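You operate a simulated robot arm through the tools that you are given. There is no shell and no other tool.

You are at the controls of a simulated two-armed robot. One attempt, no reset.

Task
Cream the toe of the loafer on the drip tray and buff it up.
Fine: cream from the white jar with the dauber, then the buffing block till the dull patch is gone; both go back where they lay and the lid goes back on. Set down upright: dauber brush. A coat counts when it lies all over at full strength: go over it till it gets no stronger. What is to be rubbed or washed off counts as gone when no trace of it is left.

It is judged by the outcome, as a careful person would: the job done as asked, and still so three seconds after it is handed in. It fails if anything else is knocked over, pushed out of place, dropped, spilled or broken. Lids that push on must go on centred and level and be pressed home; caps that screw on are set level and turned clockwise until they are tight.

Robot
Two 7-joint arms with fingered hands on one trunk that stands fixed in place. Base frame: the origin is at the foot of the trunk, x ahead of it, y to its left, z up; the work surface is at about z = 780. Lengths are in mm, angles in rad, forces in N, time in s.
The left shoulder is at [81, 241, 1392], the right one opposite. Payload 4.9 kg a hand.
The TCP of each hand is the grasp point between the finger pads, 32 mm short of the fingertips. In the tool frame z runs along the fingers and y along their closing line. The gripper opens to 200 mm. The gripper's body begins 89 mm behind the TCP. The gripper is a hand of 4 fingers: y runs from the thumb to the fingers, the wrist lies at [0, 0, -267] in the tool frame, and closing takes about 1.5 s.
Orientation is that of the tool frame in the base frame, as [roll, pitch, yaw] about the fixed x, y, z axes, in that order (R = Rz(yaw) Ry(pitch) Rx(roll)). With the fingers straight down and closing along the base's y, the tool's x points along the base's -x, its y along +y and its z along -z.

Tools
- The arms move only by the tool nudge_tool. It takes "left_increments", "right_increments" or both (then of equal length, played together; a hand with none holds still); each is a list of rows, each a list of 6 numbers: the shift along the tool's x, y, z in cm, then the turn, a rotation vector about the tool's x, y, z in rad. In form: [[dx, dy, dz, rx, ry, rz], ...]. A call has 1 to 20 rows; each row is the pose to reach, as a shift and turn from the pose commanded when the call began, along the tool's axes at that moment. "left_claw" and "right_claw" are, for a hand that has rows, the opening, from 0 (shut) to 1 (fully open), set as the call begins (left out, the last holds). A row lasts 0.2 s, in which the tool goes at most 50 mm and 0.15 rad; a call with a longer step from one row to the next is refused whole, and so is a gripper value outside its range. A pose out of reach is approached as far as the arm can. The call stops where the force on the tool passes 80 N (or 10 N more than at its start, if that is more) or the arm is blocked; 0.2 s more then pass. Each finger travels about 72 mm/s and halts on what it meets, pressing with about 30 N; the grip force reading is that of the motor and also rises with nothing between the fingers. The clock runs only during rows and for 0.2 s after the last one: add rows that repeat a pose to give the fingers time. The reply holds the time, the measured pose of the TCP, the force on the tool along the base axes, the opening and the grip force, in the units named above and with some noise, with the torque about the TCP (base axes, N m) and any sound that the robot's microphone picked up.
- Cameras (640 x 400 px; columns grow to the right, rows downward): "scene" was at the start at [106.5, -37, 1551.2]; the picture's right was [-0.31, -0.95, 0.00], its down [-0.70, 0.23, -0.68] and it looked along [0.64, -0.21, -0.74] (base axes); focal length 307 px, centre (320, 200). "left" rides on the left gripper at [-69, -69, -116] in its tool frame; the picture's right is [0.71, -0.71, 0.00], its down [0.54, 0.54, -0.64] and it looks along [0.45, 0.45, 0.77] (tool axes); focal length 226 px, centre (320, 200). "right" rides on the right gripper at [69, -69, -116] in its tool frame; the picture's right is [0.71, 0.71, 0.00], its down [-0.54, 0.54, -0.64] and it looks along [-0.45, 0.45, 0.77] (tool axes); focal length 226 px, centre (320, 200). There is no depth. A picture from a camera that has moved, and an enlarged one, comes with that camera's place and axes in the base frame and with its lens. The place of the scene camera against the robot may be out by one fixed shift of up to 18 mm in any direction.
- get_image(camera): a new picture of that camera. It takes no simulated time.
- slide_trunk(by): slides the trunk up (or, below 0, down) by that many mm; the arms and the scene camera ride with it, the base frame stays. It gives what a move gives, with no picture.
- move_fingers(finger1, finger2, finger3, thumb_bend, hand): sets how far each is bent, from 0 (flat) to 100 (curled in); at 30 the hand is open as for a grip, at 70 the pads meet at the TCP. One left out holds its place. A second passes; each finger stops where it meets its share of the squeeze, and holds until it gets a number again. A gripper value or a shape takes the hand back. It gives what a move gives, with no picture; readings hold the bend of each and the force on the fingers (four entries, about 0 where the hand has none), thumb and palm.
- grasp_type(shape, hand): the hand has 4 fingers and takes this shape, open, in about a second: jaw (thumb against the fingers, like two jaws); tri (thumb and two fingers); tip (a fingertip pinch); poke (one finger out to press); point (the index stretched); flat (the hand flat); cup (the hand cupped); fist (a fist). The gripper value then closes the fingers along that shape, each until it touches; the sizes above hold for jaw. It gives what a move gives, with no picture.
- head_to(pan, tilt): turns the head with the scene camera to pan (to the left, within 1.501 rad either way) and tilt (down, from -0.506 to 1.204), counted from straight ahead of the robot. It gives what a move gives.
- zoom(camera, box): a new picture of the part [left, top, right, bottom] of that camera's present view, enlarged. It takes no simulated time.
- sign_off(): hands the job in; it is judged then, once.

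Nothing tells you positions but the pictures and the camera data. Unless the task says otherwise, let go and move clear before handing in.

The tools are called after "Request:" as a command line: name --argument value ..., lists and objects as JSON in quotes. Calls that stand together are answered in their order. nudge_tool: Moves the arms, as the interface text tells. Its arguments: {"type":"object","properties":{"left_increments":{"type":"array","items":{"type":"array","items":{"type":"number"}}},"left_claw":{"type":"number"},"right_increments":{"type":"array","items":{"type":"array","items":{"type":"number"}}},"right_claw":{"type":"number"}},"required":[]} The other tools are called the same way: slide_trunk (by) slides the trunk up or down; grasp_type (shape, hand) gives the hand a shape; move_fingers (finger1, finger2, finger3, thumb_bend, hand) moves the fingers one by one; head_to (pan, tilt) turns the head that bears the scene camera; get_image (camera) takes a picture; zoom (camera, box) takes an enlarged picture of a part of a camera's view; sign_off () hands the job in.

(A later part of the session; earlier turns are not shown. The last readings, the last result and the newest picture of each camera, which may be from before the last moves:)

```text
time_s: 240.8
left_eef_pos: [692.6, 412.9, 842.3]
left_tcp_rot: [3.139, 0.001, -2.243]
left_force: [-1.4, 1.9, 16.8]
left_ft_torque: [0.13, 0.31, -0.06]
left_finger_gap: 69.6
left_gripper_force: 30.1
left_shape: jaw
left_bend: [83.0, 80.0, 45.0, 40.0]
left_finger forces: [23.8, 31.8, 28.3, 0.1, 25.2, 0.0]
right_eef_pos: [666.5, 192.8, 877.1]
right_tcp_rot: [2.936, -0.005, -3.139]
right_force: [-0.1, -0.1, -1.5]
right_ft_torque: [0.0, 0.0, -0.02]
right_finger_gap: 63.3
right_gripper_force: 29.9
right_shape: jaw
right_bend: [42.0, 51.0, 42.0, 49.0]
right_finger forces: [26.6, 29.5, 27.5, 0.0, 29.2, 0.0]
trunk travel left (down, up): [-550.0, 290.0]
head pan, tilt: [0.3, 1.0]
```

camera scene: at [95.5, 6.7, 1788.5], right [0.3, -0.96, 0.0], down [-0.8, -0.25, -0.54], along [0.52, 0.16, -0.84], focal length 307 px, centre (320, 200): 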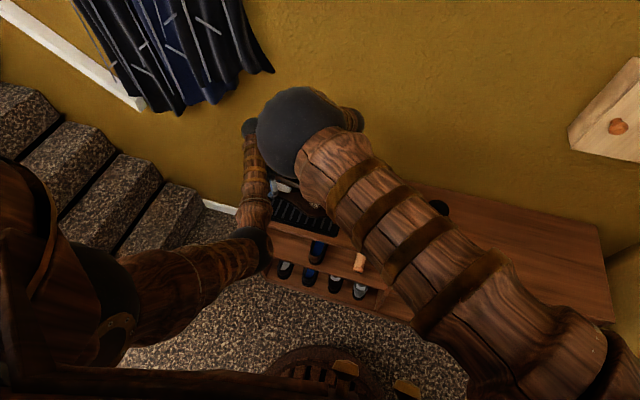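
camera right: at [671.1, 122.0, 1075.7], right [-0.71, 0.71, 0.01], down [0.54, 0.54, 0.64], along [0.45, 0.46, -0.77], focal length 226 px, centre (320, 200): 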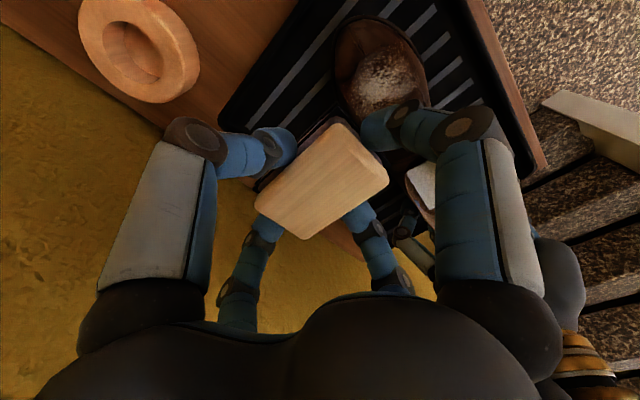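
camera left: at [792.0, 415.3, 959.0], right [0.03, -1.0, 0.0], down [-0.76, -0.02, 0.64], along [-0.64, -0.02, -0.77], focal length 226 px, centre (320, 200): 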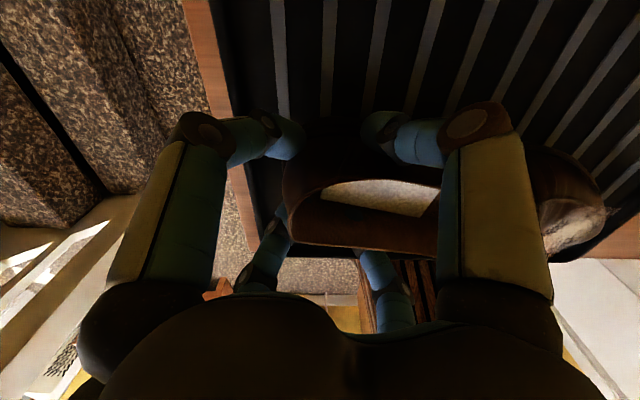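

Now long strokes at the ridge with light pressure.

Request:
nudge_tool --right_increments '[[0, 0, 0.25, 0, 0, 0], [0, -0.6, 0.3, 0, 0, 0], [0, -1.2, 0.32, 0, 0, 0], [0, -1.8, 0.34, 0, 0, 0], [0, -1.2, 0.32, 0, 0, 0], [0, -0.6, 0.3, 0, 0, 0], [0, 0, 0.3, 0, 0, 0], [0, 0.6, 0.3, 0, 0, 0], [0, 1.2, 0.3, 0, 0, 0], [0, 1.8, 0.3, 0, 0, 0], [0, 1.2, 0.3, 0, 0, 0], [0, 0.6, 0.3, 0, 0, 0], [0, 0, 0.3, 0, 0, 0], [0, -0.6, 0.3, 0, 0, 0], [0, -1.2, 0.32, 0, 0, 0], [0, -1.8, 0.34, 0, 0, 0], [0, -1.2, 0.32, 0, 0, 0], [0, -0.6, 0.3, 0, 0, 0], [0, 0, 0.3, 0, 0, 0]]'

```text
time_s: 244.8
left_eef_pos: [691.3, 412.9, 842.8]
left_tcp_rot: [3.14, 0.0, -2.242]
left_force: [2.0, 7.9, 4.1]
left_ft_torque: [0.44, 0.23, 0.14]
left_finger_gap: 69.2
left_gripper_force: 30.1
left_shape: jaw
left_bend: [51.0, 79.0, 45.0, 40.0]
left_finger forces: [23.0, 29.7, 24.0, 0.0, 27.0, 0.0]
right_eef_pos: [667.1, 194.6, 873.2]
right_tcp_rot: [2.937, -0.002, -3.14]
right_force: [0.6, -14.6, 23.1]
right_ft_torque: [-0.63, 0.22, 0.02]
right_finger_gap: 65.0
right_gripper_force: 29.9
right_shape: jaw
right_bend: [42.0, 51.0, 41.0, 48.0]
right_finger forces: [31.0, 29.5, 30.3, 0.1, 36.4, 0.0]
trunk travel left (down, up): [-550.0, 290.0]
head pan, tilt: [0.3, 1.0]
```

A bit firm at the end (27 N). Easing off and rolling to the near side for strokes there.

Request:
nudge_tool --right_increments '[[0, 0, -0.4, 0, 0, 0], [0.9, 0, -0.3, 0, -0.1, 0], [1.8, 0, 0.0, 0, -0.2, 0], [1.8, -0.6, 0.03, 0, -0.2, 0], [1.8, -1.2, 0.05, 0, -0.2, 0], [1.8, -1.8, 0.07, 0, -0.2, 0], [1.8, -1.2, 0.05, 0, -0.2, 0], [1.8, -0.6, 0.03, 0, -0.2, 0], [1.8, 0, 0.03, 0, -0.2, 0], [1.8, 0.6, 0.03, 0, -0.2, 0], [1.8, 1.2, 0.03, 0, -0.2, 0], [1.8, 1.8, 0.03, 0, -0.2, 0], [1.8, 1.2, 0.03, 0, -0.2, 0], [1.8, 0.6, 0.03, 0, -0.2, 0], [1.8, 0, 0.03, 0, -0.2, 0], [1.8, -0.6, 0.03, 0, -0.2, 0], [1.8, -1.2, 0.05, 0, -0.2, 0], [1.8, -0.6, 0.03, 0, -0.2, 0], [1.8, 0, 0.03, 0, -0.2, 0]]'

```text
time_s: 248.8
left_eef_pos: [691.4, 412.6, 843.4]
left_tcp_rot: [3.138, 0.0, -2.243]
left_force: [-4.1, 3.8, 16.0]
left_ft_torque: [0.24, 0.58, -0.06]
left_finger_gap: 68.8
left_gripper_force: 30.0
left_shape: jaw
left_bend: [51.0, 79.0, 45.0, 40.0]
left_finger forces: [22.8, 33.8, 29.1, 0.0, 24.7, 0.1]
right_eef_pos: [649.4, 194.8, 873.0]
right_tcp_rot: [2.935, 0.191, 3.101]
right_force: [-0.3, -0.5, -1.0]
right_ft_torque: [-0.02, -0.01, -0.01]
right_finger_gap: 64.3
right_gripper_force: 30.7
right_shape: jaw
right_bend: [42.0, 51.0, 41.0, 48.0]
right_finger forces: [29.3, 30.5, 29.7, 0.0, 29.5, 0.0]
trunk travel left (down, up): [-550.0, 290.0]
head pan, tilt: [0.3, 1.0]
```

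No contact there now; feeling down a little.

Request:
nudge_tool --right_increments '[[0, 0, 0.15, 0, 0, 0], [0, 0, 0.3, 0, 0, 0], [0, 0, 0.3, 0, 0, 0]]'

```text
time_s: 249.6
left_eef_pos: [690.4, 412.6, 842.4]
left_tcp_rot: [3.14, -0.001, -2.243]
left_force: [1.3, 8.0, 7.8]
left_ft_torque: [0.34, 0.35, 0.07]
left_finger_gap: 68.8
left_gripper_force: 29.5
left_shape: jaw
left_bend: [51.0, 79.0, 45.0, 40.0]
left_finger forces: [23.2, 30.9, 25.9, 0.0, 26.7, 0.0]
right_eef_pos: [649.4, 195.1, 871.1]
right_tcp_rot: [2.935, 0.194, 3.101]
right_force: [-1.3, -4.9, 15.4]
right_ft_torque: [-0.48, -0.15, -0.08]
right_finger_gap: 64.7
right_gripper_force: 30.3
right_shape: jaw
right_bend: [42.0, 51.0, 41.0, 48.0]
right_finger forces: [29.2, 30.6, 30.4, 0.1, 33.2, 0.1]
trunk travel left (down, up): [-550.0, 290.0]
head pan, tilt: [0.3, 1.0]
```

Contact at the toe-ward edge; reducing tilt a bit more here and stroking.

Request:
nudge_tool --right_increments '[[0, 0, -0.15, 0, 0, 0], [0, 0.25, -0.12, 0.06, 0, 0], [0, -0.4, -0.1, 0.06, 0, 0], [0, -1.0, -0.1, 0.06, 0, 0], [0, -0.4, -0.1, 0.06, 0, 0], [0, 0.25, -0.1, 0.06, 0, 0], [0, 0.9, -0.1, 0.06, 0, 0], [0, 1.5, -0.1, 0.06, 0, 0], [0, 0.9, -0.1, 0.06, 0, 0], [0, 0.25, -0.1, 0.06, 0, 0], [0, -0.4, -0.1, 0.06, 0, 0], [0, -1.0, -0.1, 0.06, 0, 0], [0, -0.4, -0.1, 0.06, 0, 0], [0, 0.25, -0.1, 0.06, 0, 0], [0, 0.9, -0.1, 0.06, 0, 0], [0, 0.25, -0.1, 0.06, 0, 0]]'

```text
time_s: 252.9
left_eef_pos: [692.0, 413.0, 842.4]
left_tcp_rot: [3.139, 0.001, -2.244]
left_force: [-2.5, 3.3, 15.5]
left_ft_torque: [0.14, 0.44, -0.03]
left_finger_gap: 68.8
left_gripper_force: 30.3
left_shape: jaw
left_bend: [51.0, 79.0, 45.0, 40.0]
left_finger forces: [22.3, 32.0, 28.5, 0.1, 25.2, 0.0]
right_eef_pos: [649.7, 198.4, 872.5]
right_tcp_rot: [2.993, 0.193, 3.103]
right_force: [-0.9, 1.0, 0.3]
right_ft_torque: [0.08, -0.04, 0.02]
right_finger_gap: 63.9
right_gripper_force: 29.9
right_shape: jaw
right_bend: [42.0, 51.0, 41.0, 49.0]
right_finger forces: [29.5, 31.2, 29.7, 0.0, 28.8, 0.0]
trunk travel left (down, up): [-550.0, 290.0]
head pan, tilt: [0.3, 1.0]
```

Light touch; pressing a touch more and rolling further to the near side.

Request:
nudge_tool --right_increments '[[0, 0, 0.12, 0, 0, 0], [0, -0.6, 0.12, 0, 0, 0], [0, -1.2, 0.12, 0, 0, 0], [0, -0.6, 0.12, 0, 0, 0], [0, 0, 0.12, 0, 0, 0], [0, 0.6, 0.12, 0, 0, 0], [0, 1.2, 0.12, 0, 0, 0], [0, 0.6, 0.12, 0, 0, 0], [0, 0, 0.12, 0, 0, 0], [0.57, 0, 0.1, 0, -0.1, 0], [1.15, 0, 0.3, 0, -0.2, 0], [1.15, -0.6, 0.33, 0, -0.2, 0], [1.15, -1.2, 0.33, 0, -0.2, 0], [1.15, -0.6, 0.33, 0, -0.2, 0], [1.15, 0, 0.33, 0, -0.2, 0], [1.15, 0.6, 0.33, 0, -0.2, 0], [1.15, 1.2, 0.33, 0, -0.2, 0], [1.15, 0.6, 0.33, 0, -0.2, 0], [1.15, 0, 0.33, 0, -0.2, 0]]'

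```text
time_s: 256.9
left_eef_pos: [692.4, 412.8, 841.7]
left_tcp_rot: [3.138, 0.001, -2.241]
left_force: [-3.9, 4.3, 14.9]
left_ft_torque: [0.21, 0.46, -0.02]
left_finger_gap: 68.8
left_gripper_force: 30.2
left_shape: jaw
left_bend: [51.0, 79.0, 45.0, 40.0]
left_finger forces: [21.9, 32.1, 28.4, 0.0, 24.9, 0.1]
right_eef_pos: [638.4, 199.5, 866.8]
right_tcp_rot: [2.986, 0.389, 3.071]
right_force: [-0.3, 0.2, -0.3]
right_ft_torque: [0.0, -0.01, -0.03]
right_finger_gap: 63.8
right_gripper_force: 30.2
right_shape: jaw
right_bend: [42.0, 51.0, 41.0, 49.0]
right_finger forces: [29.5, 30.5, 29.5, 0.0, 29.7, 0.0]
trunk travel left (down, up): [-550.0, 290.0]
head pan, tilt: [0.3, 1.0]
```

No contact there; feeling inward.

Request:
nudge_tool --right_increments '[[0, 0, 0.15, 0, 0, 0], [0, 0, 0.3, 0, 0, 0], [0, 0, 0.4, 0, 0, 0], [0, 0, 0.4, 0, 0, 0]]'

```text
time_s: 257.9
left_eef_pos: [690.0, 412.5, 844.2]
left_tcp_rot: [3.141, 0.002, -2.243]
left_force: [5.3, 11.0, 2.7]
left_ft_torque: [0.74, 0.04, 0.49]
left_finger_gap: 68.7
left_gripper_force: 30.2
left_shape: jaw
left_bend: [51.0, 79.0, 45.0, 40.0]
left_finger forces: [24.0, 29.7, 20.4, 0.1, 30.0, 0.0]
right_eef_pos: [639.3, 199.3, 865.1]
right_tcp_rot: [2.983, 0.393, 3.07]
right_force: [-12.7, -7.5, 32.4]
right_ft_torque: [-0.06, -0.09, -0.01]
right_finger_gap: 64.2
right_gripper_force: 29.9
right_shape: jaw
right_bend: [42.0, 51.0, 41.0, 49.0]
right_finger forces: [30.3, 33.3, 31.3, 0.0, 34.3, 0.0]
trunk travel left (down, up): [-550.0, 290.0]
head pan, tilt: [0.3, 1.0]
```

Flat contact but firm; easing back 3 mm and stroking.

Request:
nudge_tool --right_increments '[[0, 0, -0.27, 0, 0, 0], [0, -0.6, -0.27, 0, 0, 0], [0, -1.2, -0.25, 0, 0, 0], [0, -1.7, -0.23, 0, 0, 0], [0, -1.2, -0.25, 0, 0, 0], [0, -0.6, -0.27, 0, 0, 0], [0, 0, -0.27, 0, 0, 0], [0, 0.6, -0.27, 0, 0, 0], [0, 1.2, -0.27, 0, 0, 0], [0, 1.7, -0.27, 0, 0, 0], [0, 1.2, -0.27, 0, 0, 0], [0, 0.6, -0.27, 0, 0, 0], [0, 0, -0.25, 0, 0, 0], [0, -0.6, -0.25, 0, 0, 0], [0, -1.2, -0.23, 0, 0, 0], [0, -0.6, -0.25, 0, 0, 0], [0, 0, -0.25, 0, 0, 0]]'

Request:
nudge_tool --right_increments '[[0, 0, -2, 0, 0, 0], [-2, 0, -4.5, 0, 0.1, 0], [-5, 0.3, -7, 0.02, 0.2, 0], [-8, 0.5, -8.5, 0.08, 0.3, 0], [-11, 0.7, -8.5, 0.14, 0.4, 0], [-13, 0.7, -7, 0.14, 0.4, 0], [-13, 0.7, -7, 0.14, 0.4, 0]]'

Request:
get_image --camera "right"

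```text
time_s: 261.6
left_eef_pos: [691.3, 413.3, 842.2]
left_tcp_rot: [3.138, -0.001, -2.241]
left_force: [2.9, 10.0, 2.0]
left_ft_torque: [0.47, 0.13, 0.43]
left_finger_gap: 68.8
left_gripper_force: 30.4
left_shape: jaw
left_bend: [51.0, 79.0, 45.0, 40.0]
left_finger forces: [22.4, 27.8, 24.3, 0.0, 29.1, 0.0]
right_eef_pos: [639.0, 197.3, 865.2]
right_tcp_rot: [2.987, 0.391, 3.071]
right_force: [-9.7, -14.5, 18.6]
right_ft_torque: [-0.42, 0.04, -0.19]
right_finger_gap: 64.7
right_gripper_force: 29.9
right_shape: jaw
right_bend: [42.0, 51.0, 41.0, 48.0]
right_finger forces: [31.0, 28.7, 30.7, 0.0, 36.8, 0.1]
trunk travel left (down, up): [-550.0, 290.0]
head pan, tilt: [0.3, 1.0]
```

```text
time_s: 263.1
left_eef_pos: [691.0, 413.1, 842.4]
left_tcp_rot: [3.141, 0.0, -2.244]
left_force: [-2.8, 1.4, 15.2]
left_ft_torque: [0.11, 0.51, 0.07]
left_finger_gap: 68.8
left_gripper_force: 30.0
left_shape: jaw
left_bend: [83.0, 79.0, 45.0, 40.0]
left_finger forces: [21.4, 31.5, 29.8, 0.0, 25.9, 0.0]
right_eef_pos: [731.6, 188.2, 981.6]
right_tcp_rot: [3.134, -0.009, 3.103]
right_force: [0.2, -0.7, -1.1]
right_ft_torque: [0.02, 0.0, 0.0]
right_finger_gap: 64.1
right_gripper_force: 30.1
right_shape: jaw
right_bend: [42.0, 51.0, 41.0, 49.0]
right_finger forces: [29.2, 29.8, 29.7, 0.0, 28.3, 0.0]
trunk travel left (down, up): [-550.0, 290.0]
head pan, tilt: [0.3, 1.0]
```

```text
taken
camera right: at [660.8, 121.2, 1096.1], right [-0.68, 0.73, 0.01], down [0.57, 0.52, 0.64], along [0.47, 0.44, -0.77], focal length 226 px, centre (320, 200)
```

right: 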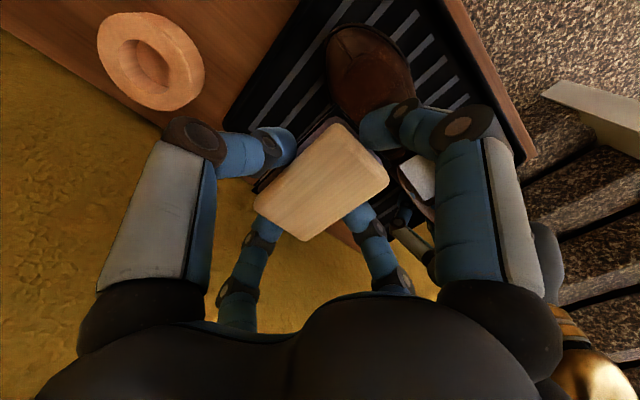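

The dull patch appears to have vanished. Zooming closely for any trace.

Request:
zoom --camera "right" --box '[300, 10, 440, 122]'

Request:
zoom --camera "right" --box '[320, 40, 420, 120]'

```text
3.57 times, centred on (370, 66) of right
camera zoom: at [660.8, 121.2, 1096.1], right [-0.68, 0.73, 0.01], down [0.57, 0.52, 0.64], along [0.47, 0.44, -0.77], focal length 807 px, centre (141, 679)
```

zoom: 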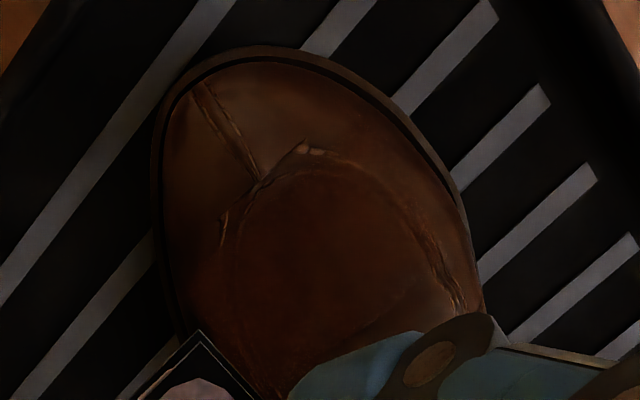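

```text
5.00 times, centred on (370, 80) of right
camera zoom: at [660.8, 121.2, 1096.1], right [-0.68, 0.73, 0.01], down [0.57, 0.52, 0.64], along [0.47, 0.44, -0.77], focal length 1130 px, centre (70, 800)
```

zoom: 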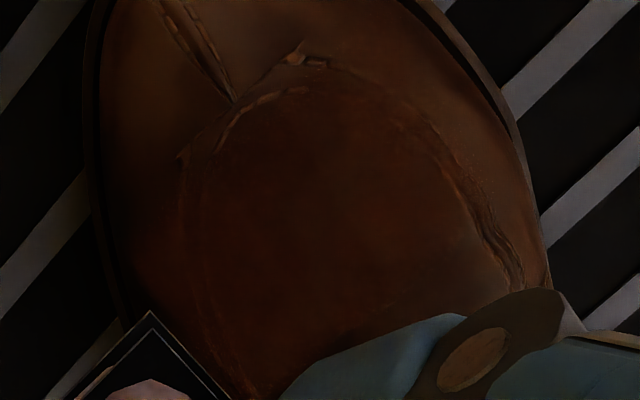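

The dull patch is gone, leaving a warm, even reddish finish. I'll shift to see the heel-ward part fully.

Request:
nudge_tool --right_increments '[[-1.5, 1, 0, 0, 0, -0.02], [-3, 2, 0, 0, 0, -0.04], [-3, 2, 0, 0, 0, -0.04]]'

Request:
zoom --camera "right" --box '[300, 0, 440, 112]'

Request:
zoom --camera "right" --box '[330, 20, 410, 84]'

Request:
get_image --camera "scene"

```text
time_s: 263.9
left_eef_pos: [691.9, 413.3, 841.1]
left_tcp_rot: [-3.14, -0.001, -2.244]
left_force: [-0.3, -0.1, 15.1]
left_ft_torque: [0.07, 0.48, 0.11]
left_finger_gap: 68.6
left_gripper_force: 29.9
left_shape: jaw
left_bend: [83.0, 79.0, 45.0, 40.0]
left_finger forces: [21.5, 31.0, 29.8, 0.0, 26.3, 0.0]
right_eef_pos: [760.4, 205.1, 980.6]
right_tcp_rot: [3.133, -0.009, -3.139]
right_force: [-0.1, 0.2, -0.7]
right_ft_torque: [-0.05, -0.05, -0.02]
right_finger_gap: 64.0
right_gripper_force: 30.1
right_shape: jaw
right_bend: [42.0, 51.0, 41.0, 49.0]
right_finger forces: [28.4, 29.8, 29.3, 0.0, 28.3, 0.0]
trunk travel left (down, up): [-550.0, 290.0]
head pan, tilt: [0.3, 1.0]
```

```text
3.57 times, centred on (370, 56) of right
camera zoom: at [691.5, 135.5, 1095.5], right [-0.71, 0.71, 0.01], down [0.55, 0.54, 0.64], along [0.45, 0.46, -0.77], focal length 807 px, centre (141, 714)
```

zoom: 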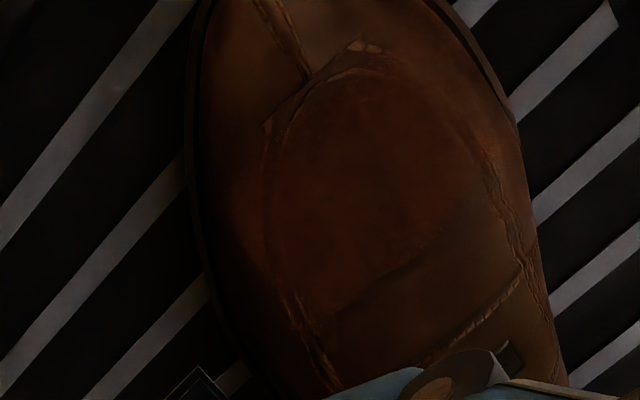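

```text
6.25 times, centred on (370, 52) of right
camera zoom: at [691.5, 135.5, 1095.5], right [-0.71, 0.71, 0.01], down [0.55, 0.54, 0.64], along [0.45, 0.46, -0.77], focal length 1413 px, centre (8, 1125)
```

zoom: 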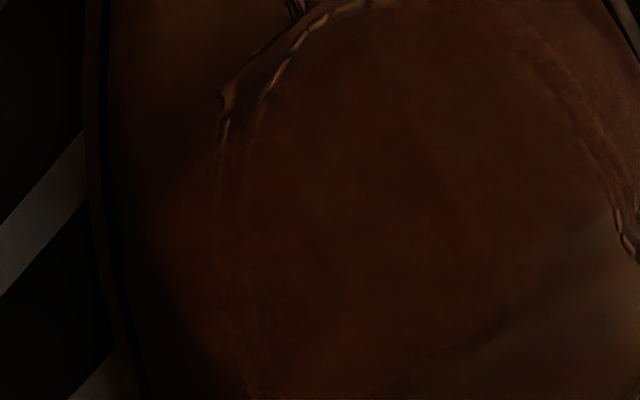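

```text
taken
camera scene: at [94.4, 8.9, 1788.5], right [0.3, -0.96, 0.0], down [-0.8, -0.25, -0.54], along [0.52, 0.16, -0.84], focal length 307 px, centre (320, 200)
```

scene: 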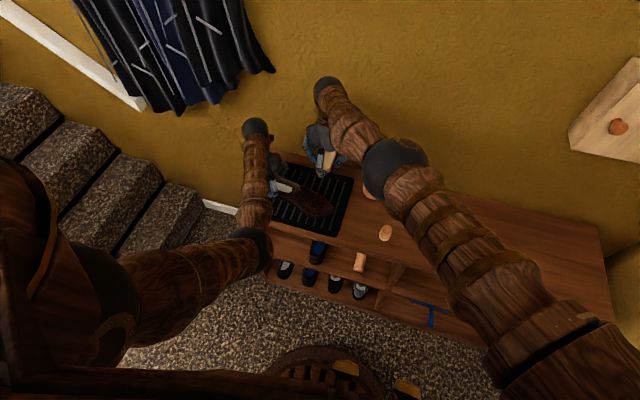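

Checking in the scene camera's better light.

Request:
zoom --camera "scene" --box '[260, 160, 360, 240]'

Request:
zoom --camera "scene" --box '[295, 180, 340, 216]'

```text
5.00 times, centred on (310, 200) of scene
camera zoom: at [94.4, 8.9, 1788.5], right [0.3, -0.96, 0.0], down [-0.8, -0.25, -0.54], along [0.52, 0.16, -0.84], focal length 1536 px, centre (370, 200)
```

zoom: 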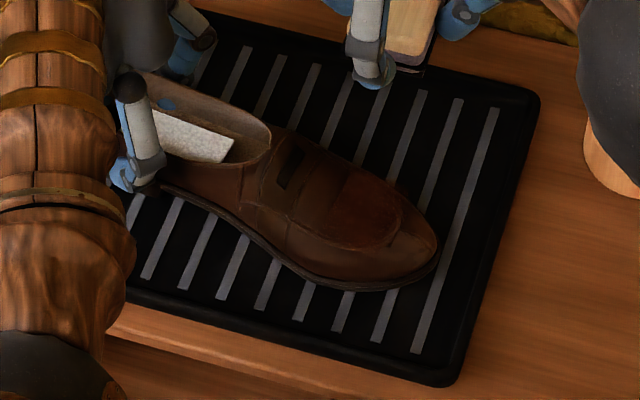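

```text
11.11 times, centred on (318, 198) of scene
camera zoom: at [94.4, 8.9, 1788.5], right [0.3, -0.96, 0.0], down [-0.8, -0.25, -0.54], along [0.52, 0.16, -0.84], focal length 3414 px, centre (348, 222)
```

zoom: 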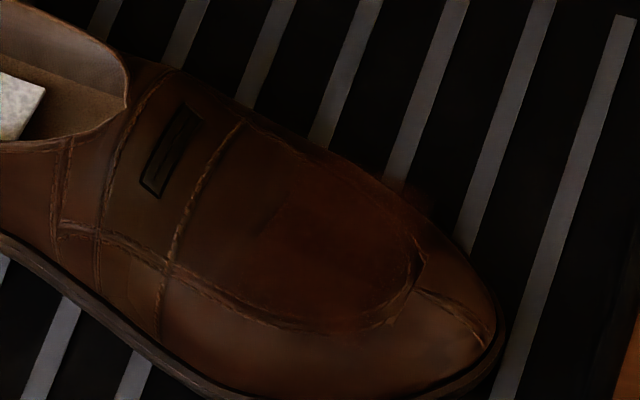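

No pale traces remain. I'll move the right arm away and take brighter views to judge the evenness of the cream film.

Request:
nudge_tool --right_increments '[[1, -4, -1, 0, 0, 0], [3, -8, -1, 0, 0, 0], [5, -12, -1, 0, 0, 0], [7, -16, -1, 0, 0, 0], [9, -20, -1, 0, 0, 0], [11, -24, -1, 0, 0, 0], [12, -28, -1, 0, 0, 0], [12, -32, -1, 0, 0, 0], [12, -36, -1, 0, 0, 0]]'

Request:
zoom --camera "scene" --box '[280, 170, 350, 226]'

Request:
zoom --camera "scene" --box '[265, 160, 365, 240]'

```text
time_s: 265.9
left_eef_pos: [692.2, 412.7, 841.6]
left_tcp_rot: [3.137, -0.002, -2.243]
left_force: [-1.5, 3.3, 16.0]
left_ft_torque: [0.15, 0.32, 0.01]
left_finger_gap: 68.8
left_gripper_force: 29.8
left_shape: jaw
left_bend: [83.0, 79.0, 45.0, 40.0]
left_finger forces: [22.1, 31.3, 28.6, 0.0, 26.4, 0.0]
right_eef_pos: [646.9, -154.6, 985.6]
right_tcp_rot: [3.131, -0.008, -3.138]
right_force: [0.5, -0.5, -0.9]
right_ft_torque: [0.02, 0.02, -0.01]
right_finger_gap: 63.6
right_gripper_force: 29.9
right_shape: jaw
right_bend: [42.0, 51.0, 42.0, 49.0]
right_finger forces: [26.6, 29.7, 28.3, 0.0, 28.5, 0.1]
trunk travel left (down, up): [-550.0, 290.0]
head pan, tilt: [0.3, 1.0]
```

```text
7.14 times, centred on (315, 198) of scene
camera zoom: at [96.3, 5.7, 1788.5], right [0.3, -0.96, 0.0], down [-0.8, -0.25, -0.54], along [0.52, 0.16, -0.84], focal length 2195 px, centre (356, 214)
```

zoom: 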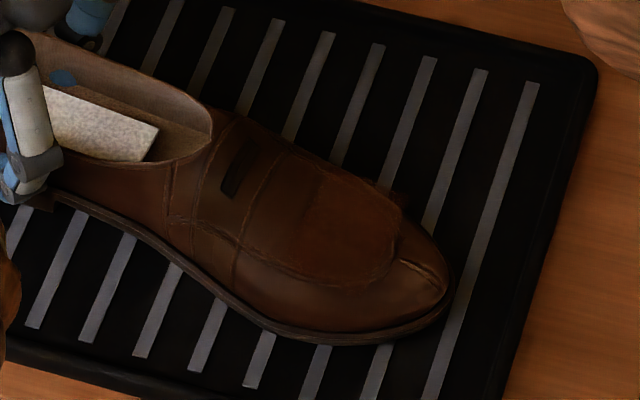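

```text
5.00 times, centred on (315, 200) of scene
camera zoom: at [96.3, 5.7, 1788.5], right [0.3, -0.96, 0.0], down [-0.8, -0.25, -0.54], along [0.52, 0.16, -0.84], focal length 1536 px, centre (345, 200)
```

zoom: 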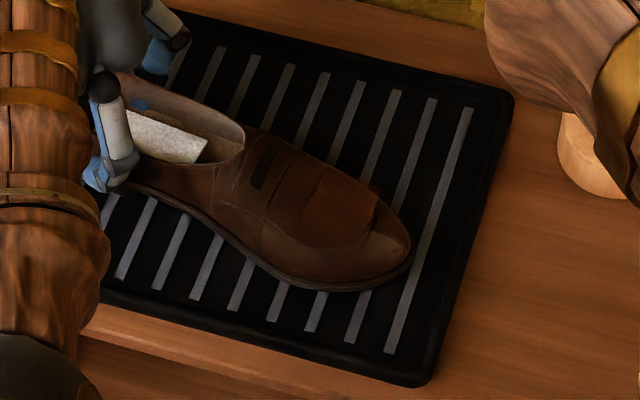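

The film covers the patch area but looks a bit weaker toward the heel/near side, so I'll go over it once more with cream and compare. First, the block back to its exact place.

Request:
nudge_tool --right_increments '[[0, -4.5, 0, 0, 0, 0], [0, -9, 0, 0, 0, 0], [0, -13.5, 0, 0, 0, 0], [0, -18, 0, 0, 0, 0], [0, -22.5, 0, 0, 0, -0.02], [0.05, -24, 1, 0, 0, -0.043], [0.05, -24, 5.5, 0.01, 0.008, -0.043], [0.05, -24, 10, 0.01, 0.008, -0.043], [0.05, -24, 13, 0.01, 0.008, -0.043], [0.05, -24, 15, 0.01, 0.008, -0.043], [0.05, -24, 15, 0.01, 0.008, -0.043]]'

Request:
zoom --camera "right" --box '[200, 60, 440, 260]'

```text
time_s: 268.4
left_eef_pos: [692.2, 412.6, 841.9]
left_tcp_rot: [3.141, -0.001, -2.242]
left_force: [-0.2, 2.9, 15.2]
left_ft_torque: [0.15, 0.3, 0.02]
left_finger_gap: 68.7
left_gripper_force: 29.8
left_shape: jaw
left_bend: [83.0, 80.0, 45.0, 40.0]
left_finger forces: [21.8, 30.9, 28.2, 0.1, 26.6, 0.0]
right_eef_pos: [645.2, -392.3, 835.2]
right_tcp_rot: [3.14, -0.015, -3.098]
right_force: [-0.1, 0.5, -1.5]
right_ft_torque: [0.0, -0.01, 0.0]
right_finger_gap: 63.6
right_gripper_force: 30.5
right_shape: jaw
right_bend: [42.0, 51.0, 42.0, 49.0]
right_finger forces: [26.4, 29.7, 28.1, 0.0, 28.6, 0.0]
trunk travel left (down, up): [-550.0, 290.0]
head pan, tilt: [0.3, 1.0]
```

```text
2.00 times, centred on (320, 160) of right
camera zoom: at [579.9, -463.9, 952.2], right [-0.74, 0.67, 0.01], down [0.53, 0.57, 0.63], along [0.42, 0.47, -0.77], focal length 452 px, centre (320, 280)
```

zoom: 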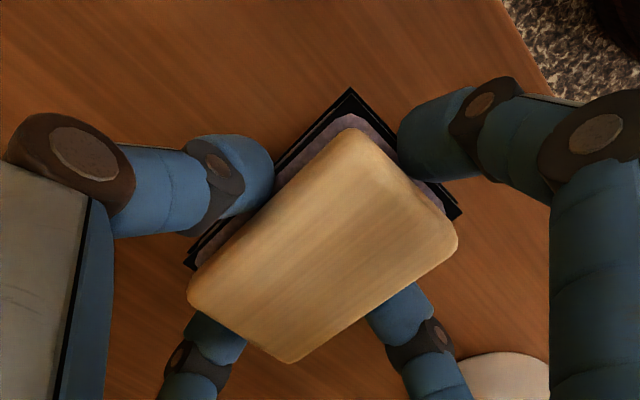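

Levelling and lowering the last bit.

Request:
nudge_tool --right_increments '[[0, -0.15, 0.5, 0, -0.015, 0], [0, -0.15, 0.9, 0, -0.015, 0], [0, -0.15, 1.2, 0, -0.015, 0], [0, -0.15, 1.2, 0, -0.015, 0]]'

```text
time_s: 269.4
left_eef_pos: [691.8, 413.3, 841.2]
left_tcp_rot: [3.139, -0.002, -2.242]
left_force: [0.5, 2.3, 15.8]
left_ft_torque: [0.13, 0.35, -0.01]
left_finger_gap: 69.0
left_gripper_force: 29.4
left_shape: jaw
left_bend: [83.0, 80.0, 45.0, 40.0]
left_finger forces: [21.9, 31.0, 28.3, 0.0, 26.5, 0.0]
right_eef_pos: [643.2, -394.4, 824.0]
right_tcp_rot: [-3.141, -0.003, -3.096]
right_force: [0.5, -0.5, -0.7]
right_ft_torque: [-0.01, 0.0, 0.03]
right_finger_gap: 63.7
right_gripper_force: 30.3
right_shape: jaw
right_bend: [42.0, 51.0, 42.0, 49.0]
right_finger forces: [26.5, 29.6, 28.1, 0.0, 28.6, 0.0]
trunk travel left (down, up): [-550.0, 290.0]
head pan, tilt: [0.3, 1.0]
```

Request:
nudge_tool --right_increments '[[-0.2, 0, 0.1, 0, 0, 0], [-0.2, 0, 0.2, 0, 0, 0], [-0.2, 0, 0.25, 0, 0, 0], [-0.2, 0, 0.25, 0, 0, 0]]'

```text
time_s: 270.4
left_eef_pos: [692.6, 413.3, 842.1]
left_tcp_rot: [3.14, 0.001, -2.241]
left_force: [0.5, 2.5, 15.2]
left_ft_torque: [0.13, 0.33, 0.0]
left_finger_gap: 69.2
left_gripper_force: 30.2
left_shape: jaw
left_bend: [83.0, 80.0, 45.0, 40.0]
left_finger forces: [21.8, 30.6, 28.1, 0.1, 26.6, 0.0]
right_eef_pos: [644.3, -393.4, 820.0]
right_tcp_rot: [3.142, -0.003, -3.097]
right_force: [0.7, 1.1, 0.9]
right_ft_torque: [-0.04, 0.01, 0.0]
right_finger_gap: 63.4
right_gripper_force: 30.1
right_shape: jaw
right_bend: [42.0, 51.0, 42.0, 49.0]
right_finger forces: [26.5, 29.7, 28.2, 0.0, 28.6, 0.0]
trunk travel left (down, up): [-550.0, 290.0]
head pan, tilt: [0.3, 1.0]
```

Request:
nudge_tool --right_increments '[[0, 0, 0.1, 0, 0, 0], [0, 0, 0.18, 0, 0, 0], [0, 0, 0.18, 0, 0, 0]]'

```text
time_s: 271.1
left_eef_pos: [693.3, 412.3, 842.2]
left_tcp_rot: [-3.141, -0.002, -2.241]
left_force: [4.2, -0.3, 9.4]
left_ft_torque: [0.08, 0.15, 0.12]
left_finger_gap: 68.7
left_gripper_force: 30.0
left_shape: jaw
left_bend: [83.0, 79.0, 45.0, 40.0]
left_finger forces: [21.4, 27.4, 26.5, 0.0, 28.1, 0.0]
right_eef_pos: [645.2, -393.9, 819.2]
right_tcp_rot: [-3.138, 0.0, -3.096]
right_force: [-0.4, 1.2, 19.8]
right_ft_torque: [-0.18, 0.01, 0.01]
right_finger_gap: 63.8
right_gripper_force: 30.2
right_shape: jaw
right_bend: [42.0, 51.0, 42.0, 49.0]
right_finger forces: [27.8, 31.8, 28.8, 0.1, 30.6, 0.0]
trunk travel left (down, up): [-550.0, 290.0]
head pan, tilt: [0.3, 1.0]
```

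Down on the shelf. Releasing and rising.

Request:
nudge_tool --right_increments '[[0, 0, -0.12, 0, 0, 0], [0, 0, -0.12, 0, 0, 0], [0, 0, -0.12, 0, 0, 0], [0, 0, -0.12, 0, 0, 0], [0, 0, -0.12, 0, 0, 0], [0, 0, -0.12, 0, 0, 0]]' --right_claw 0.7

Request:
nudge_tool --right_increments '[[0, 0, -1, 0, 0, 0], [0, 0, -4, 0, 0, 0], [0, 0, -8.5, 0, 0, 0], [0, 0, -12, 0, 0, 0], [0, 0, -12, 0, 0, 0]]'

Request:
get_image --camera "right"

```text
time_s: 272.6
left_eef_pos: [692.5, 413.9, 842.3]
left_tcp_rot: [3.139, 0.001, -2.242]
left_force: [0.5, 2.3, 15.3]
left_ft_torque: [0.07, 0.3, 0.06]
left_finger_gap: 68.7
left_gripper_force: 30.2
left_shape: jaw
left_bend: [83.0, 79.0, 45.0, 40.0]
left_finger forces: [21.6, 30.9, 28.4, 0.0, 26.7, 0.0]
right_eef_pos: [643.9, -392.7, 819.2]
right_tcp_rot: [-3.141, -0.001, -3.096]
right_force: [0.0, 0.3, -0.7]
right_ft_torque: [-0.03, -0.02, 0.01]
right_finger_gap: 139.3
right_gripper_force: 0.0
right_shape: jaw
right_bend: [31.0, 31.0, 31.0, 28.0]
right_finger forces: [0.1, 0.1, 0.0, 0.0, 0.1, 0.0]
trunk travel left (down, up): [-550.0, 290.0]
head pan, tilt: [0.3, 1.0]
```

```text
time_s: 273.8
left_eef_pos: [693.0, 413.3, 841.5]
left_tcp_rot: [3.14, -0.001, -2.243]
left_force: [-0.8, 3.1, 15.6]
left_ft_torque: [0.17, 0.31, 0.0]
left_finger_gap: 68.8
left_gripper_force: 29.4
left_shape: jaw
left_bend: [83.0, 79.0, 45.0, 40.0]
left_finger forces: [21.6, 31.2, 28.2, 0.0, 26.5, 0.0]
right_eef_pos: [643.6, -394.9, 939.8]
right_tcp_rot: [3.139, -0.001, -3.096]
right_force: [0.4, -0.2, 0.6]
right_ft_torque: [0.01, 0.01, 0.03]
right_finger_gap: 139.6
right_gripper_force: 0.2
right_shape: jaw
right_bend: [31.0, 31.0, 31.0, 28.0]
right_finger forces: [0.0, 0.0, 0.0, 0.1, 0.0, 0.0]
trunk travel left (down, up): [-550.0, 290.0]
head pan, tilt: [0.3, 1.0]
```

```text
taken
camera right: at [578.3, -465.8, 1055.8], right [-0.74, 0.67, 0.0], down [0.52, 0.57, 0.64], along [0.43, 0.48, -0.77], focal length 226 px, centre (320, 200)
```

right: 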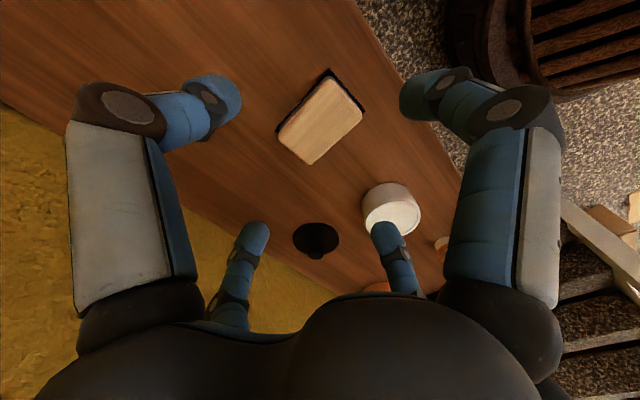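

Block is back in its spot. Now over to the dauber again.

Request:
nudge_tool --right_increments '[[0, 3, -2, 0, 0, 0], [0, 7.8, -2, 0, 0, 0], [0, 12.6, -2, 0, 0, 0.01], [0.05, 17.4, -2, 0, 0, 0.02], [0.1, 22.2, -2, 0, 0, 0.03], [0.1, 27, -2, 0, 0, 0.04], [0.14, 31.5, -2, 0, 0, 0.045], [0.14, 33.4, -2, 0, 0, 0.045], [0.14, 33.4, 2.5, 0, 0, 0.045], [0.14, 33.4, 5.5, 0, 0, 0.045], [0.14, 33.4, 5.5, 0, 0, 0.045]]' --right_claw 0.5

Request:
zoom --camera "right" --box '[220, 80, 420, 240]'

```text
time_s: 276.1
left_eef_pos: [692.3, 412.8, 841.9]
left_tcp_rot: [3.141, 0.0, -2.24]
left_force: [0.2, 0.8, 14.7]
left_ft_torque: [0.07, 0.3, 0.04]
left_finger_gap: 68.5
left_gripper_force: 30.5
left_shape: jaw
left_bend: [83.0, 80.0, 45.0, 40.0]
left_finger forces: [21.4, 30.4, 28.2, 0.2, 26.8, 0.0]
right_eef_pos: [626.9, -60.0, 883.6]
right_tcp_rot: [-3.141, -0.003, -3.14]
right_force: [-0.7, 0.3, -0.3]
right_ft_torque: [0.0, 0.03, 0.01]
right_finger_gap: 100.4
right_gripper_force: 0.0
right_shape: jaw
right_bend: [38.0, 38.0, 38.0, 36.0]
right_finger forces: [0.0, 0.0, 0.1, 0.1, 0.1, 0.0]
trunk travel left (down, up): [-550.0, 290.0]
head pan, tilt: [0.3, 1.0]
```

```text
2.50 times, centred on (320, 160) of right
camera zoom: at [558.2, -128.3, 998.7], right [-0.71, 0.71, 0.0], down [0.54, 0.54, 0.64], along [0.45, 0.45, -0.77], focal length 565 px, centre (320, 300)
```

zoom: 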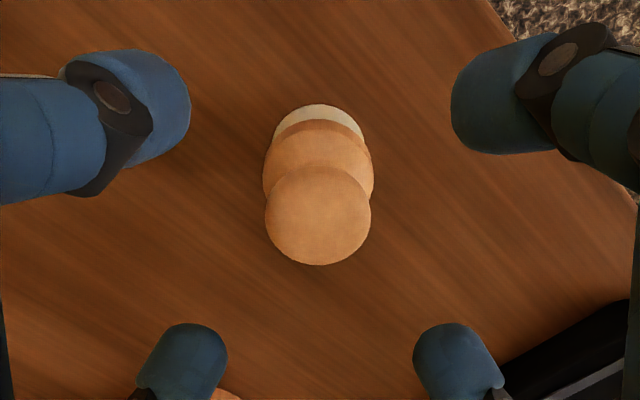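

Centred over it. Lowering to the neck and gripping.

Request:
nudge_tool --right_increments '[[0, 0, 1, 0, 0, 0], [0, 0, 2, 0, 0, 0], [0, 0, 3, 0, 0, 0], [0, 0, 3, 0, 0, 0]]'

Request:
nudge_tool --right_increments '[[0, 0, 0, 0, 0, 0], [0, 0, 0, 0, 0, 0], [0, 0, 0, 0, 0, 0], [0, 0, 0, 0, 0, 0], [0, 0, 0, 0, 0, 0], [0, 0, 0, 0, 0, 0], [0, 0, 0, 0, 0, 0]]' --right_claw 0.0

Request:
zoom --camera "right" --box '[230, 80, 410, 224]'

```text
time_s: 277.1
left_eef_pos: [691.0, 412.6, 841.5]
left_tcp_rot: [3.14, 0.0, -2.244]
left_force: [0.4, 1.2, 14.6]
left_ft_torque: [0.06, 0.36, 0.03]
left_finger_gap: 68.8
left_gripper_force: 29.5
left_shape: jaw
left_bend: [83.0, 80.0, 45.0, 40.0]
left_finger forces: [21.4, 30.2, 28.3, 0.0, 26.7, 0.1]
right_eef_pos: [628.4, -59.7, 853.8]
right_tcp_rot: [3.141, -0.002, -3.141]
right_force: [0.1, 0.1, 0.3]
right_ft_torque: [-0.01, -0.03, -0.04]
right_finger_gap: 100.3
right_gripper_force: 0.1
right_shape: jaw
right_bend: [38.0, 38.0, 38.0, 36.0]
right_finger forces: [0.1, 0.0, 0.1, 0.0, 0.0, 0.0]
trunk travel left (down, up): [-550.0, 290.0]
head pan, tilt: [0.3, 1.0]
```

```text
time_s: 278.8
left_eef_pos: [692.7, 413.2, 842.9]
left_tcp_rot: [3.14, 0.001, -2.243]
left_force: [0.5, 1.5, 13.9]
left_ft_torque: [0.09, 0.3, 0.02]
left_finger_gap: 68.9
left_gripper_force: 30.2
left_shape: jaw
left_bend: [83.0, 80.0, 45.0, 40.0]
left_finger forces: [21.3, 30.5, 28.4, 0.0, 26.7, 0.0]
right_eef_pos: [628.7, -60.6, 853.5]
right_tcp_rot: [3.142, -0.001, 3.14]
right_force: [0.1, -0.2, -0.2]
right_ft_torque: [-0.01, 0.01, 0.0]
right_finger_gap: 26.2
right_gripper_force: 29.6
right_shape: jaw
right_bend: [61.0, 57.0, 57.0, 61.0]
right_finger forces: [25.2, 26.1, 26.2, 0.1, 25.4, 0.0]
trunk travel left (down, up): [-550.0, 290.0]
head pan, tilt: [0.3, 1.0]
```

```text
2.78 times, centred on (320, 152) of right
camera zoom: at [558.9, -128.8, 969.4], right [-0.71, 0.71, 0.0], down [0.54, 0.54, 0.64], along [0.45, 0.45, -0.77], focal length 628 px, centre (320, 333)
```

zoom: 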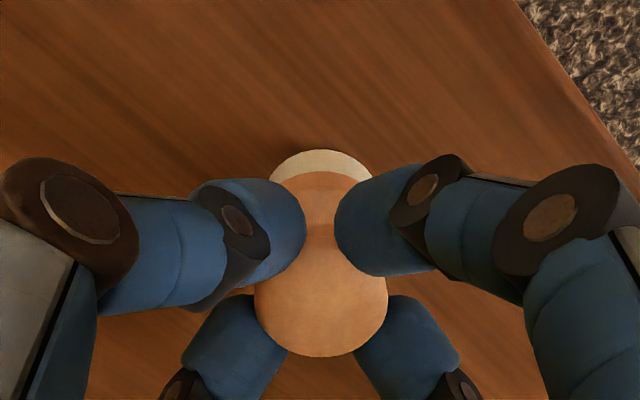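

Even grip. To the jar for a fresh load.

Request:
nudge_tool --right_increments '[[0, 0, -1, 0, 0, 0], [0, 0, -4.5, 0, 0, 0], [0, 0, -8, 0, 0, 0], [-0.6, -3.2, -8.5, 0, 0, 0], [-1.2, -6.4, -8.5, 0, 0, 0], [-1.8, -9.6, -8.5, 0, 0, 0], [-2.4, -12.8, -8.5, 0, 0, 0], [-2.8, -16.2, -8.5, 0, 0, 0], [-2.8, -16.2, -6, 0, 0, 0], [-2.8, -16.2, -5.2, 0, 0, 0], [-2.8, -16.2, -5.2, 0, 0, 0]]'

Request:
nudge_tool --right_increments '[[0, 0, 0.2, 0, 0, 0], [0, 0, 0.4, 0, 0, 0], [0, 0, 0.6, 0, 0, 0], [0, 0, 0.7, 0, 0, 0], [0, 0, 0.7, 0, 0, 0]]'

```text
time_s: 281.1
left_eef_pos: [692.9, 413.8, 842.5]
left_tcp_rot: [3.141, 0.0, -2.242]
left_force: [-1.2, 1.5, 14.2]
left_ft_torque: [0.1, 0.3, 0.02]
left_finger_gap: 68.8
left_gripper_force: 30.4
left_shape: jaw
left_bend: [83.0, 80.0, 45.0, 40.0]
left_finger forces: [21.5, 30.3, 28.2, 0.0, 26.7, 0.0]
right_eef_pos: [655.8, -223.0, 904.6]
right_tcp_rot: [-3.141, 0.0, 3.142]
right_force: [0.4, 0.4, -0.4]
right_ft_torque: [0.01, -0.02, 0.04]
right_finger_gap: 26.1
right_gripper_force: 29.9
right_shape: jaw
right_bend: [61.0, 57.0, 57.0, 61.0]
right_finger forces: [25.1, 26.2, 26.3, 0.1, 25.6, 0.0]
trunk travel left (down, up): [-550.0, 290.0]
head pan, tilt: [0.3, 1.0]
```

```text
time_s: 282.4
left_eef_pos: [691.9, 412.7, 841.5]
left_tcp_rot: [3.138, -0.001, -2.241]
left_force: [-0.8, 1.5, 14.5]
left_ft_torque: [0.08, 0.31, 0.0]
left_finger_gap: 68.7
left_gripper_force: 30.0
left_shape: jaw
left_bend: [83.0, 80.0, 45.0, 40.0]
left_finger forces: [21.4, 30.3, 28.3, 0.0, 26.6, 0.0]
right_eef_pos: [656.5, -222.7, 898.6]
right_tcp_rot: [-3.14, -0.002, -3.142]
right_force: [-0.3, -0.2, -0.5]
right_ft_torque: [-0.03, -0.04, -0.02]
right_finger_gap: 26.0
right_gripper_force: 30.2
right_shape: jaw
right_bend: [61.0, 57.0, 57.0, 61.0]
right_finger forces: [25.1, 26.3, 26.3, 0.0, 25.5, 0.0]
trunk travel left (down, up): [-550.0, 290.0]
head pan, tilt: [0.3, 1.0]
```

Request:
nudge_tool --right_increments '[[0, 0, 0.15, 0, 0, 0], [0, 0, 0.3, 0, 0, 0], [0, 0, 0.4, 0, 0, 0], [0.3, 0, 0.4, 0, 0, 0], [-0.3, 0, 0.4, 0, 0, 0], [0, 0, 0.4, 0, 0, 0]]'

```text
time_s: 283.8
left_eef_pos: [690.4, 412.4, 842.7]
left_tcp_rot: [3.141, -0.003, -2.242]
left_force: [1.6, -0.3, 2.8]
left_ft_torque: [0.12, 0.13, 0.11]
left_finger_gap: 68.6
left_gripper_force: 29.4
left_shape: jaw
left_bend: [83.0, 79.0, 45.0, 40.0]
left_finger forces: [20.1, 26.1, 24.9, 0.0, 27.1, 0.1]
right_eef_pos: [655.6, -221.2, 896.0]
right_tcp_rot: [-3.138, 0.001, -3.14]
right_force: [-1.8, -2.2, 26.6]
right_ft_torque: [0.0, -0.01, -0.04]
right_finger_gap: 26.6
right_gripper_force: 30.8
right_shape: jaw
right_bend: [77.0, 57.0, 57.0, 60.0]
right_finger forces: [29.5, 30.6, 31.0, 0.0, 32.0, 0.1]
trunk travel left (down, up): [-550.0, 290.0]
head pan, tilt: [0.3, 1.0]
```

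Loaded. Lifting and returning over the toe.

Request:
nudge_tool --right_increments '[[0, 0, -1, 0, 0, 0], [0, 0, -4.5, 0, 0, 0], [0, 0, -8.5, 0, 0, 0], [-0.1, 3, -10, 0, 0, 0], [-0.3, 7.5, -10, 0, 0, 0], [-0.5, 12, -10, 0, 0, 0], [-0.6, 16.5, -10, 0, 0, 0], [-0.8, 21, -10, 0, 0, 0], [-1, 25.5, -10, 0, 0, 0], [-1.2, 30, -10, -0.06, 0, 0], [-1.4, 34.5, -10, -0.12, 0, 0], [-1.6, 38.5, -10, -0.18, 0, 0], [-1.7, 40.2, -10, -0.24, 0, 0], [-1.7, 40.2, -10, -0.24, 0, 0]]'

Request:
zoom --camera "right" --box '[230, 40, 410, 184]'

```text
time_s: 286.8
left_eef_pos: [691.7, 412.8, 842.0]
left_tcp_rot: [3.14, 0.0, -2.243]
left_force: [-6.0, 0.4, 12.4]
left_ft_torque: [0.03, 0.62, -0.1]
left_finger_gap: 68.8
left_gripper_force: 29.9
left_shape: jaw
left_bend: [83.0, 79.0, 45.0, 40.0]
left_finger forces: [19.9, 31.7, 28.9, 0.1, 23.6, 0.1]
right_eef_pos: [673.4, 179.3, 997.2]
right_tcp_rot: [2.9, -0.002, 3.14]
right_force: [0.1, 0.5, 0.0]
right_ft_torque: [-0.02, 0.02, -0.03]
right_finger_gap: 26.5
right_gripper_force: 30.7
right_shape: jaw
right_bend: [77.0, 57.0, 57.0, 60.0]
right_finger forces: [26.0, 28.5, 29.0, 0.1, 27.8, 0.0]
trunk travel left (down, up): [-550.0, 290.0]
head pan, tilt: [0.3, 1.0]
```

```text
2.78 times, centred on (320, 112) of right
camera zoom: at [604.5, 84.7, 1093.0], right [-0.71, 0.69, 0.17], down [0.54, 0.37, 0.75], along [0.45, 0.62, -0.64], focal length 628 px, centre (320, 444)
```

zoom: 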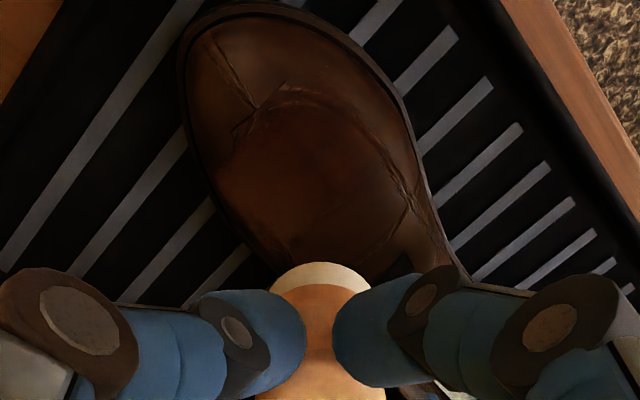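

Now the film itself is visible as a reddish disc: stronger on the far/toe side, weaker toward heel/near. I'll coat those parts: approach at −0.2 roll, heel-ward.

Request:
nudge_tool --right_increments '[[0.8, -0.1, 2, 0, -0.05, 0], [1.6, -0.2, 4, 0, -0.1, 0], [2.4, -0.3, 6, 0, -0.15, 0], [3.09, -0.4, 8, 0.02, -0.2, 0], [3.09, -0.4, 9, 0.02, -0.2, 0], [3.09, -0.4, 9, 0.02, -0.2, 0]]'

```text
time_s: 288.1
left_eef_pos: [691.7, 412.4, 842.4]
left_tcp_rot: [3.139, 0.0, -2.243]
left_force: [-4.1, 0.7, 11.2]
left_ft_torque: [0.08, 0.54, -0.16]
left_finger_gap: 68.3
left_gripper_force: 29.3
left_shape: jaw
left_bend: [83.0, 79.0, 45.0, 41.0]
left_finger forces: [20.0, 31.4, 29.1, 0.1, 23.9, 0.0]
right_eef_pos: [641.8, 196.7, 907.3]
right_tcp_rot: [2.919, 0.193, 3.096]
right_force: [0.5, 0.4, -1.5]
right_ft_torque: [-0.04, 0.03, 0.01]
right_finger_gap: 26.7
right_gripper_force: 29.9
right_shape: jaw
right_bend: [77.0, 57.0, 57.0, 60.0]
right_finger forces: [25.8, 28.4, 28.8, 0.0, 27.4, 0.0]
trunk travel left (down, up): [-550.0, 290.0]
head pan, tilt: [0.3, 1.0]
```

Request:
nudge_tool --right_increments '[[0, 0, 0.2, 0, 0, 0], [0, 0, 0.4, 0, 0, 0], [0, 0, 0.5, 0, 0, 0], [0, 0, 0.5, 0, 0, 0]]'

```text
time_s: 289.1
left_eef_pos: [691.9, 412.0, 843.3]
left_tcp_rot: [3.14, -0.001, -2.242]
left_force: [-1.3, 3.2, 5.2]
left_ft_torque: [0.14, 0.34, 0.02]
left_finger_gap: 68.4
left_gripper_force: 30.1
left_shape: jaw
left_bend: [83.0, 79.0, 45.0, 40.0]
left_finger forces: [20.6, 28.6, 26.5, 0.1, 25.7, 0.0]
right_eef_pos: [642.6, 198.8, 904.6]
right_tcp_rot: [2.919, 0.193, 3.096]
right_force: [-3.1, -2.3, 12.0]
right_ft_torque: [-0.14, -0.05, -0.05]
right_finger_gap: 26.5
right_gripper_force: 30.1
right_shape: jaw
right_bend: [77.0, 57.0, 57.0, 61.0]
right_finger forces: [26.5, 29.6, 29.5, 0.1, 29.6, 0.0]
trunk travel left (down, up): [-550.0, 290.0]
head pan, tilt: [0.3, 1.0]
```

Contact 12 N. Long strokes along the near side.

Request:
nudge_tool --right_increments '[[0, 0.5, -0.04, 0.02, 0, 0], [0, 1.0, -0.04, 0.03, 0, 0], [0, 1.5, -0.03, 0.04, 0, 0], [0, 1.0, -0.04, 0.03, 0, 0], [0, 0.5, -0.04, 0.02, 0, 0], [0, 0, -0.04, 0, 0, 0], [0, -0.6, -0.02, -0.01, 0, 0], [0, -1.2, 0, -0.02, 0, 0], [0, -1.8, 0.02, -0.03, 0, 0], [0, -2.4, 0.05, -0.04, 0, 0], [0, -1.8, 0.03, -0.03, 0, 0], [0, -1.2, 0.0, -0.02, 0, 0], [0, -0.6, -0.01, -0.01, 0, 0], [0, 0, -0.02, 0, 0, 0], [0, 0.5, -0.02, 0.02, 0, 0], [0, 1.0, -0.02, 0.03, 0, 0], [0, 1.5, -0.02, 0.04, 0, 0], [0, 1.0, -0.02, 0.03, 0, 0], [0, 0.5, -0.02, 0.02, 0, 0], [0, 0, -0.02, 0, 0, 0]]'

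```text
time_s: 293.4
left_eef_pos: [691.3, 412.5, 842.9]
left_tcp_rot: [3.14, 0.0, -2.241]
left_force: [0.0, 1.1, 2.6]
left_ft_torque: [0.05, 0.3, 0.14]
left_finger_gap: 68.4
left_gripper_force: 30.1
left_shape: jaw
left_bend: [83.0, 79.0, 45.0, 40.0]
left_finger forces: [19.6, 26.3, 26.8, 0.1, 26.8, 0.0]
right_eef_pos: [643.2, 200.5, 903.5]
right_tcp_rot: [2.916, 0.193, 3.096]
right_force: [-4.1, 1.9, 15.4]
right_ft_torque: [0.19, -0.06, 0.07]
right_finger_gap: 26.8
right_gripper_force: 30.1
right_shape: jaw
right_bend: [77.0, 57.0, 79.0, 61.0]
right_finger forces: [28.6, 31.3, 30.9, 0.1, 26.0, 0.0]
trunk travel left (down, up): [-550.0, 290.0]
head pan, tilt: [0.3, 1.0]
```

Now a bit further over on the near side.

Request:
nudge_tool --right_increments '[[0, 0, -0.4, 0, 0, 0], [0.7, 0, -0.3, 0, -0.08, 0], [1.35, 0, 0.0, 0, -0.15, 0], [1.35, 0, 0.15, 0, -0.15, 0], [1.35, 0.5, 0.16, 0, -0.15, 0], [1.35, 1.0, 0.16, 0.02, -0.15, 0], [1.35, 0.5, 0.16, 0, -0.15, 0], [1.35, 0, 0.16, 0, -0.15, 0], [1.35, -0.6, 0.17, 0, -0.15, 0], [1.35, -1.2, 0.18, 0, -0.15, 0], [1.35, -1.8, 0.19, 0, -0.15, 0], [1.35, -2.4, 0.22, 0, -0.15, 0], [1.35, -1.8, 0.19, 0, -0.15, 0], [1.35, -1.2, 0.18, 0, -0.15, 0], [1.35, -0.6, 0.17, 0, -0.15, 0], [1.35, 0, 0.17, 0, -0.15, 0], [1.35, 0.5, 0.17, 0, -0.15, 0], [1.35, 0, 0.17, 0, -0.15, 0]]'

```text
time_s: 297.1
left_eef_pos: [691.3, 413.9, 842.3]
left_tcp_rot: [3.141, 0.001, -2.243]
left_force: [-4.0, 0.1, 12.2]
left_ft_torque: [-0.03, 0.51, 0.08]
left_finger_gap: 68.5
left_gripper_force: 30.2
left_shape: jaw
left_bend: [83.0, 79.0, 45.0, 41.0]
left_finger forces: [19.5, 28.8, 30.8, 0.0, 25.3, 0.0]
right_eef_pos: [631.0, 199.9, 898.0]
right_tcp_rot: [2.907, 0.338, 3.061]
right_force: [1.3, -0.3, -0.2]
right_ft_torque: [-0.04, 0.0, 0.02]
right_finger_gap: 26.3
right_gripper_force: 29.9
right_shape: jaw
right_bend: [77.0, 57.0, 79.0, 61.0]
right_finger forces: [26.9, 27.8, 29.7, 0.1, 27.4, 0.0]
trunk travel left (down, up): [-550.0, 290.0]
head pan, tilt: [0.3, 1.0]
```

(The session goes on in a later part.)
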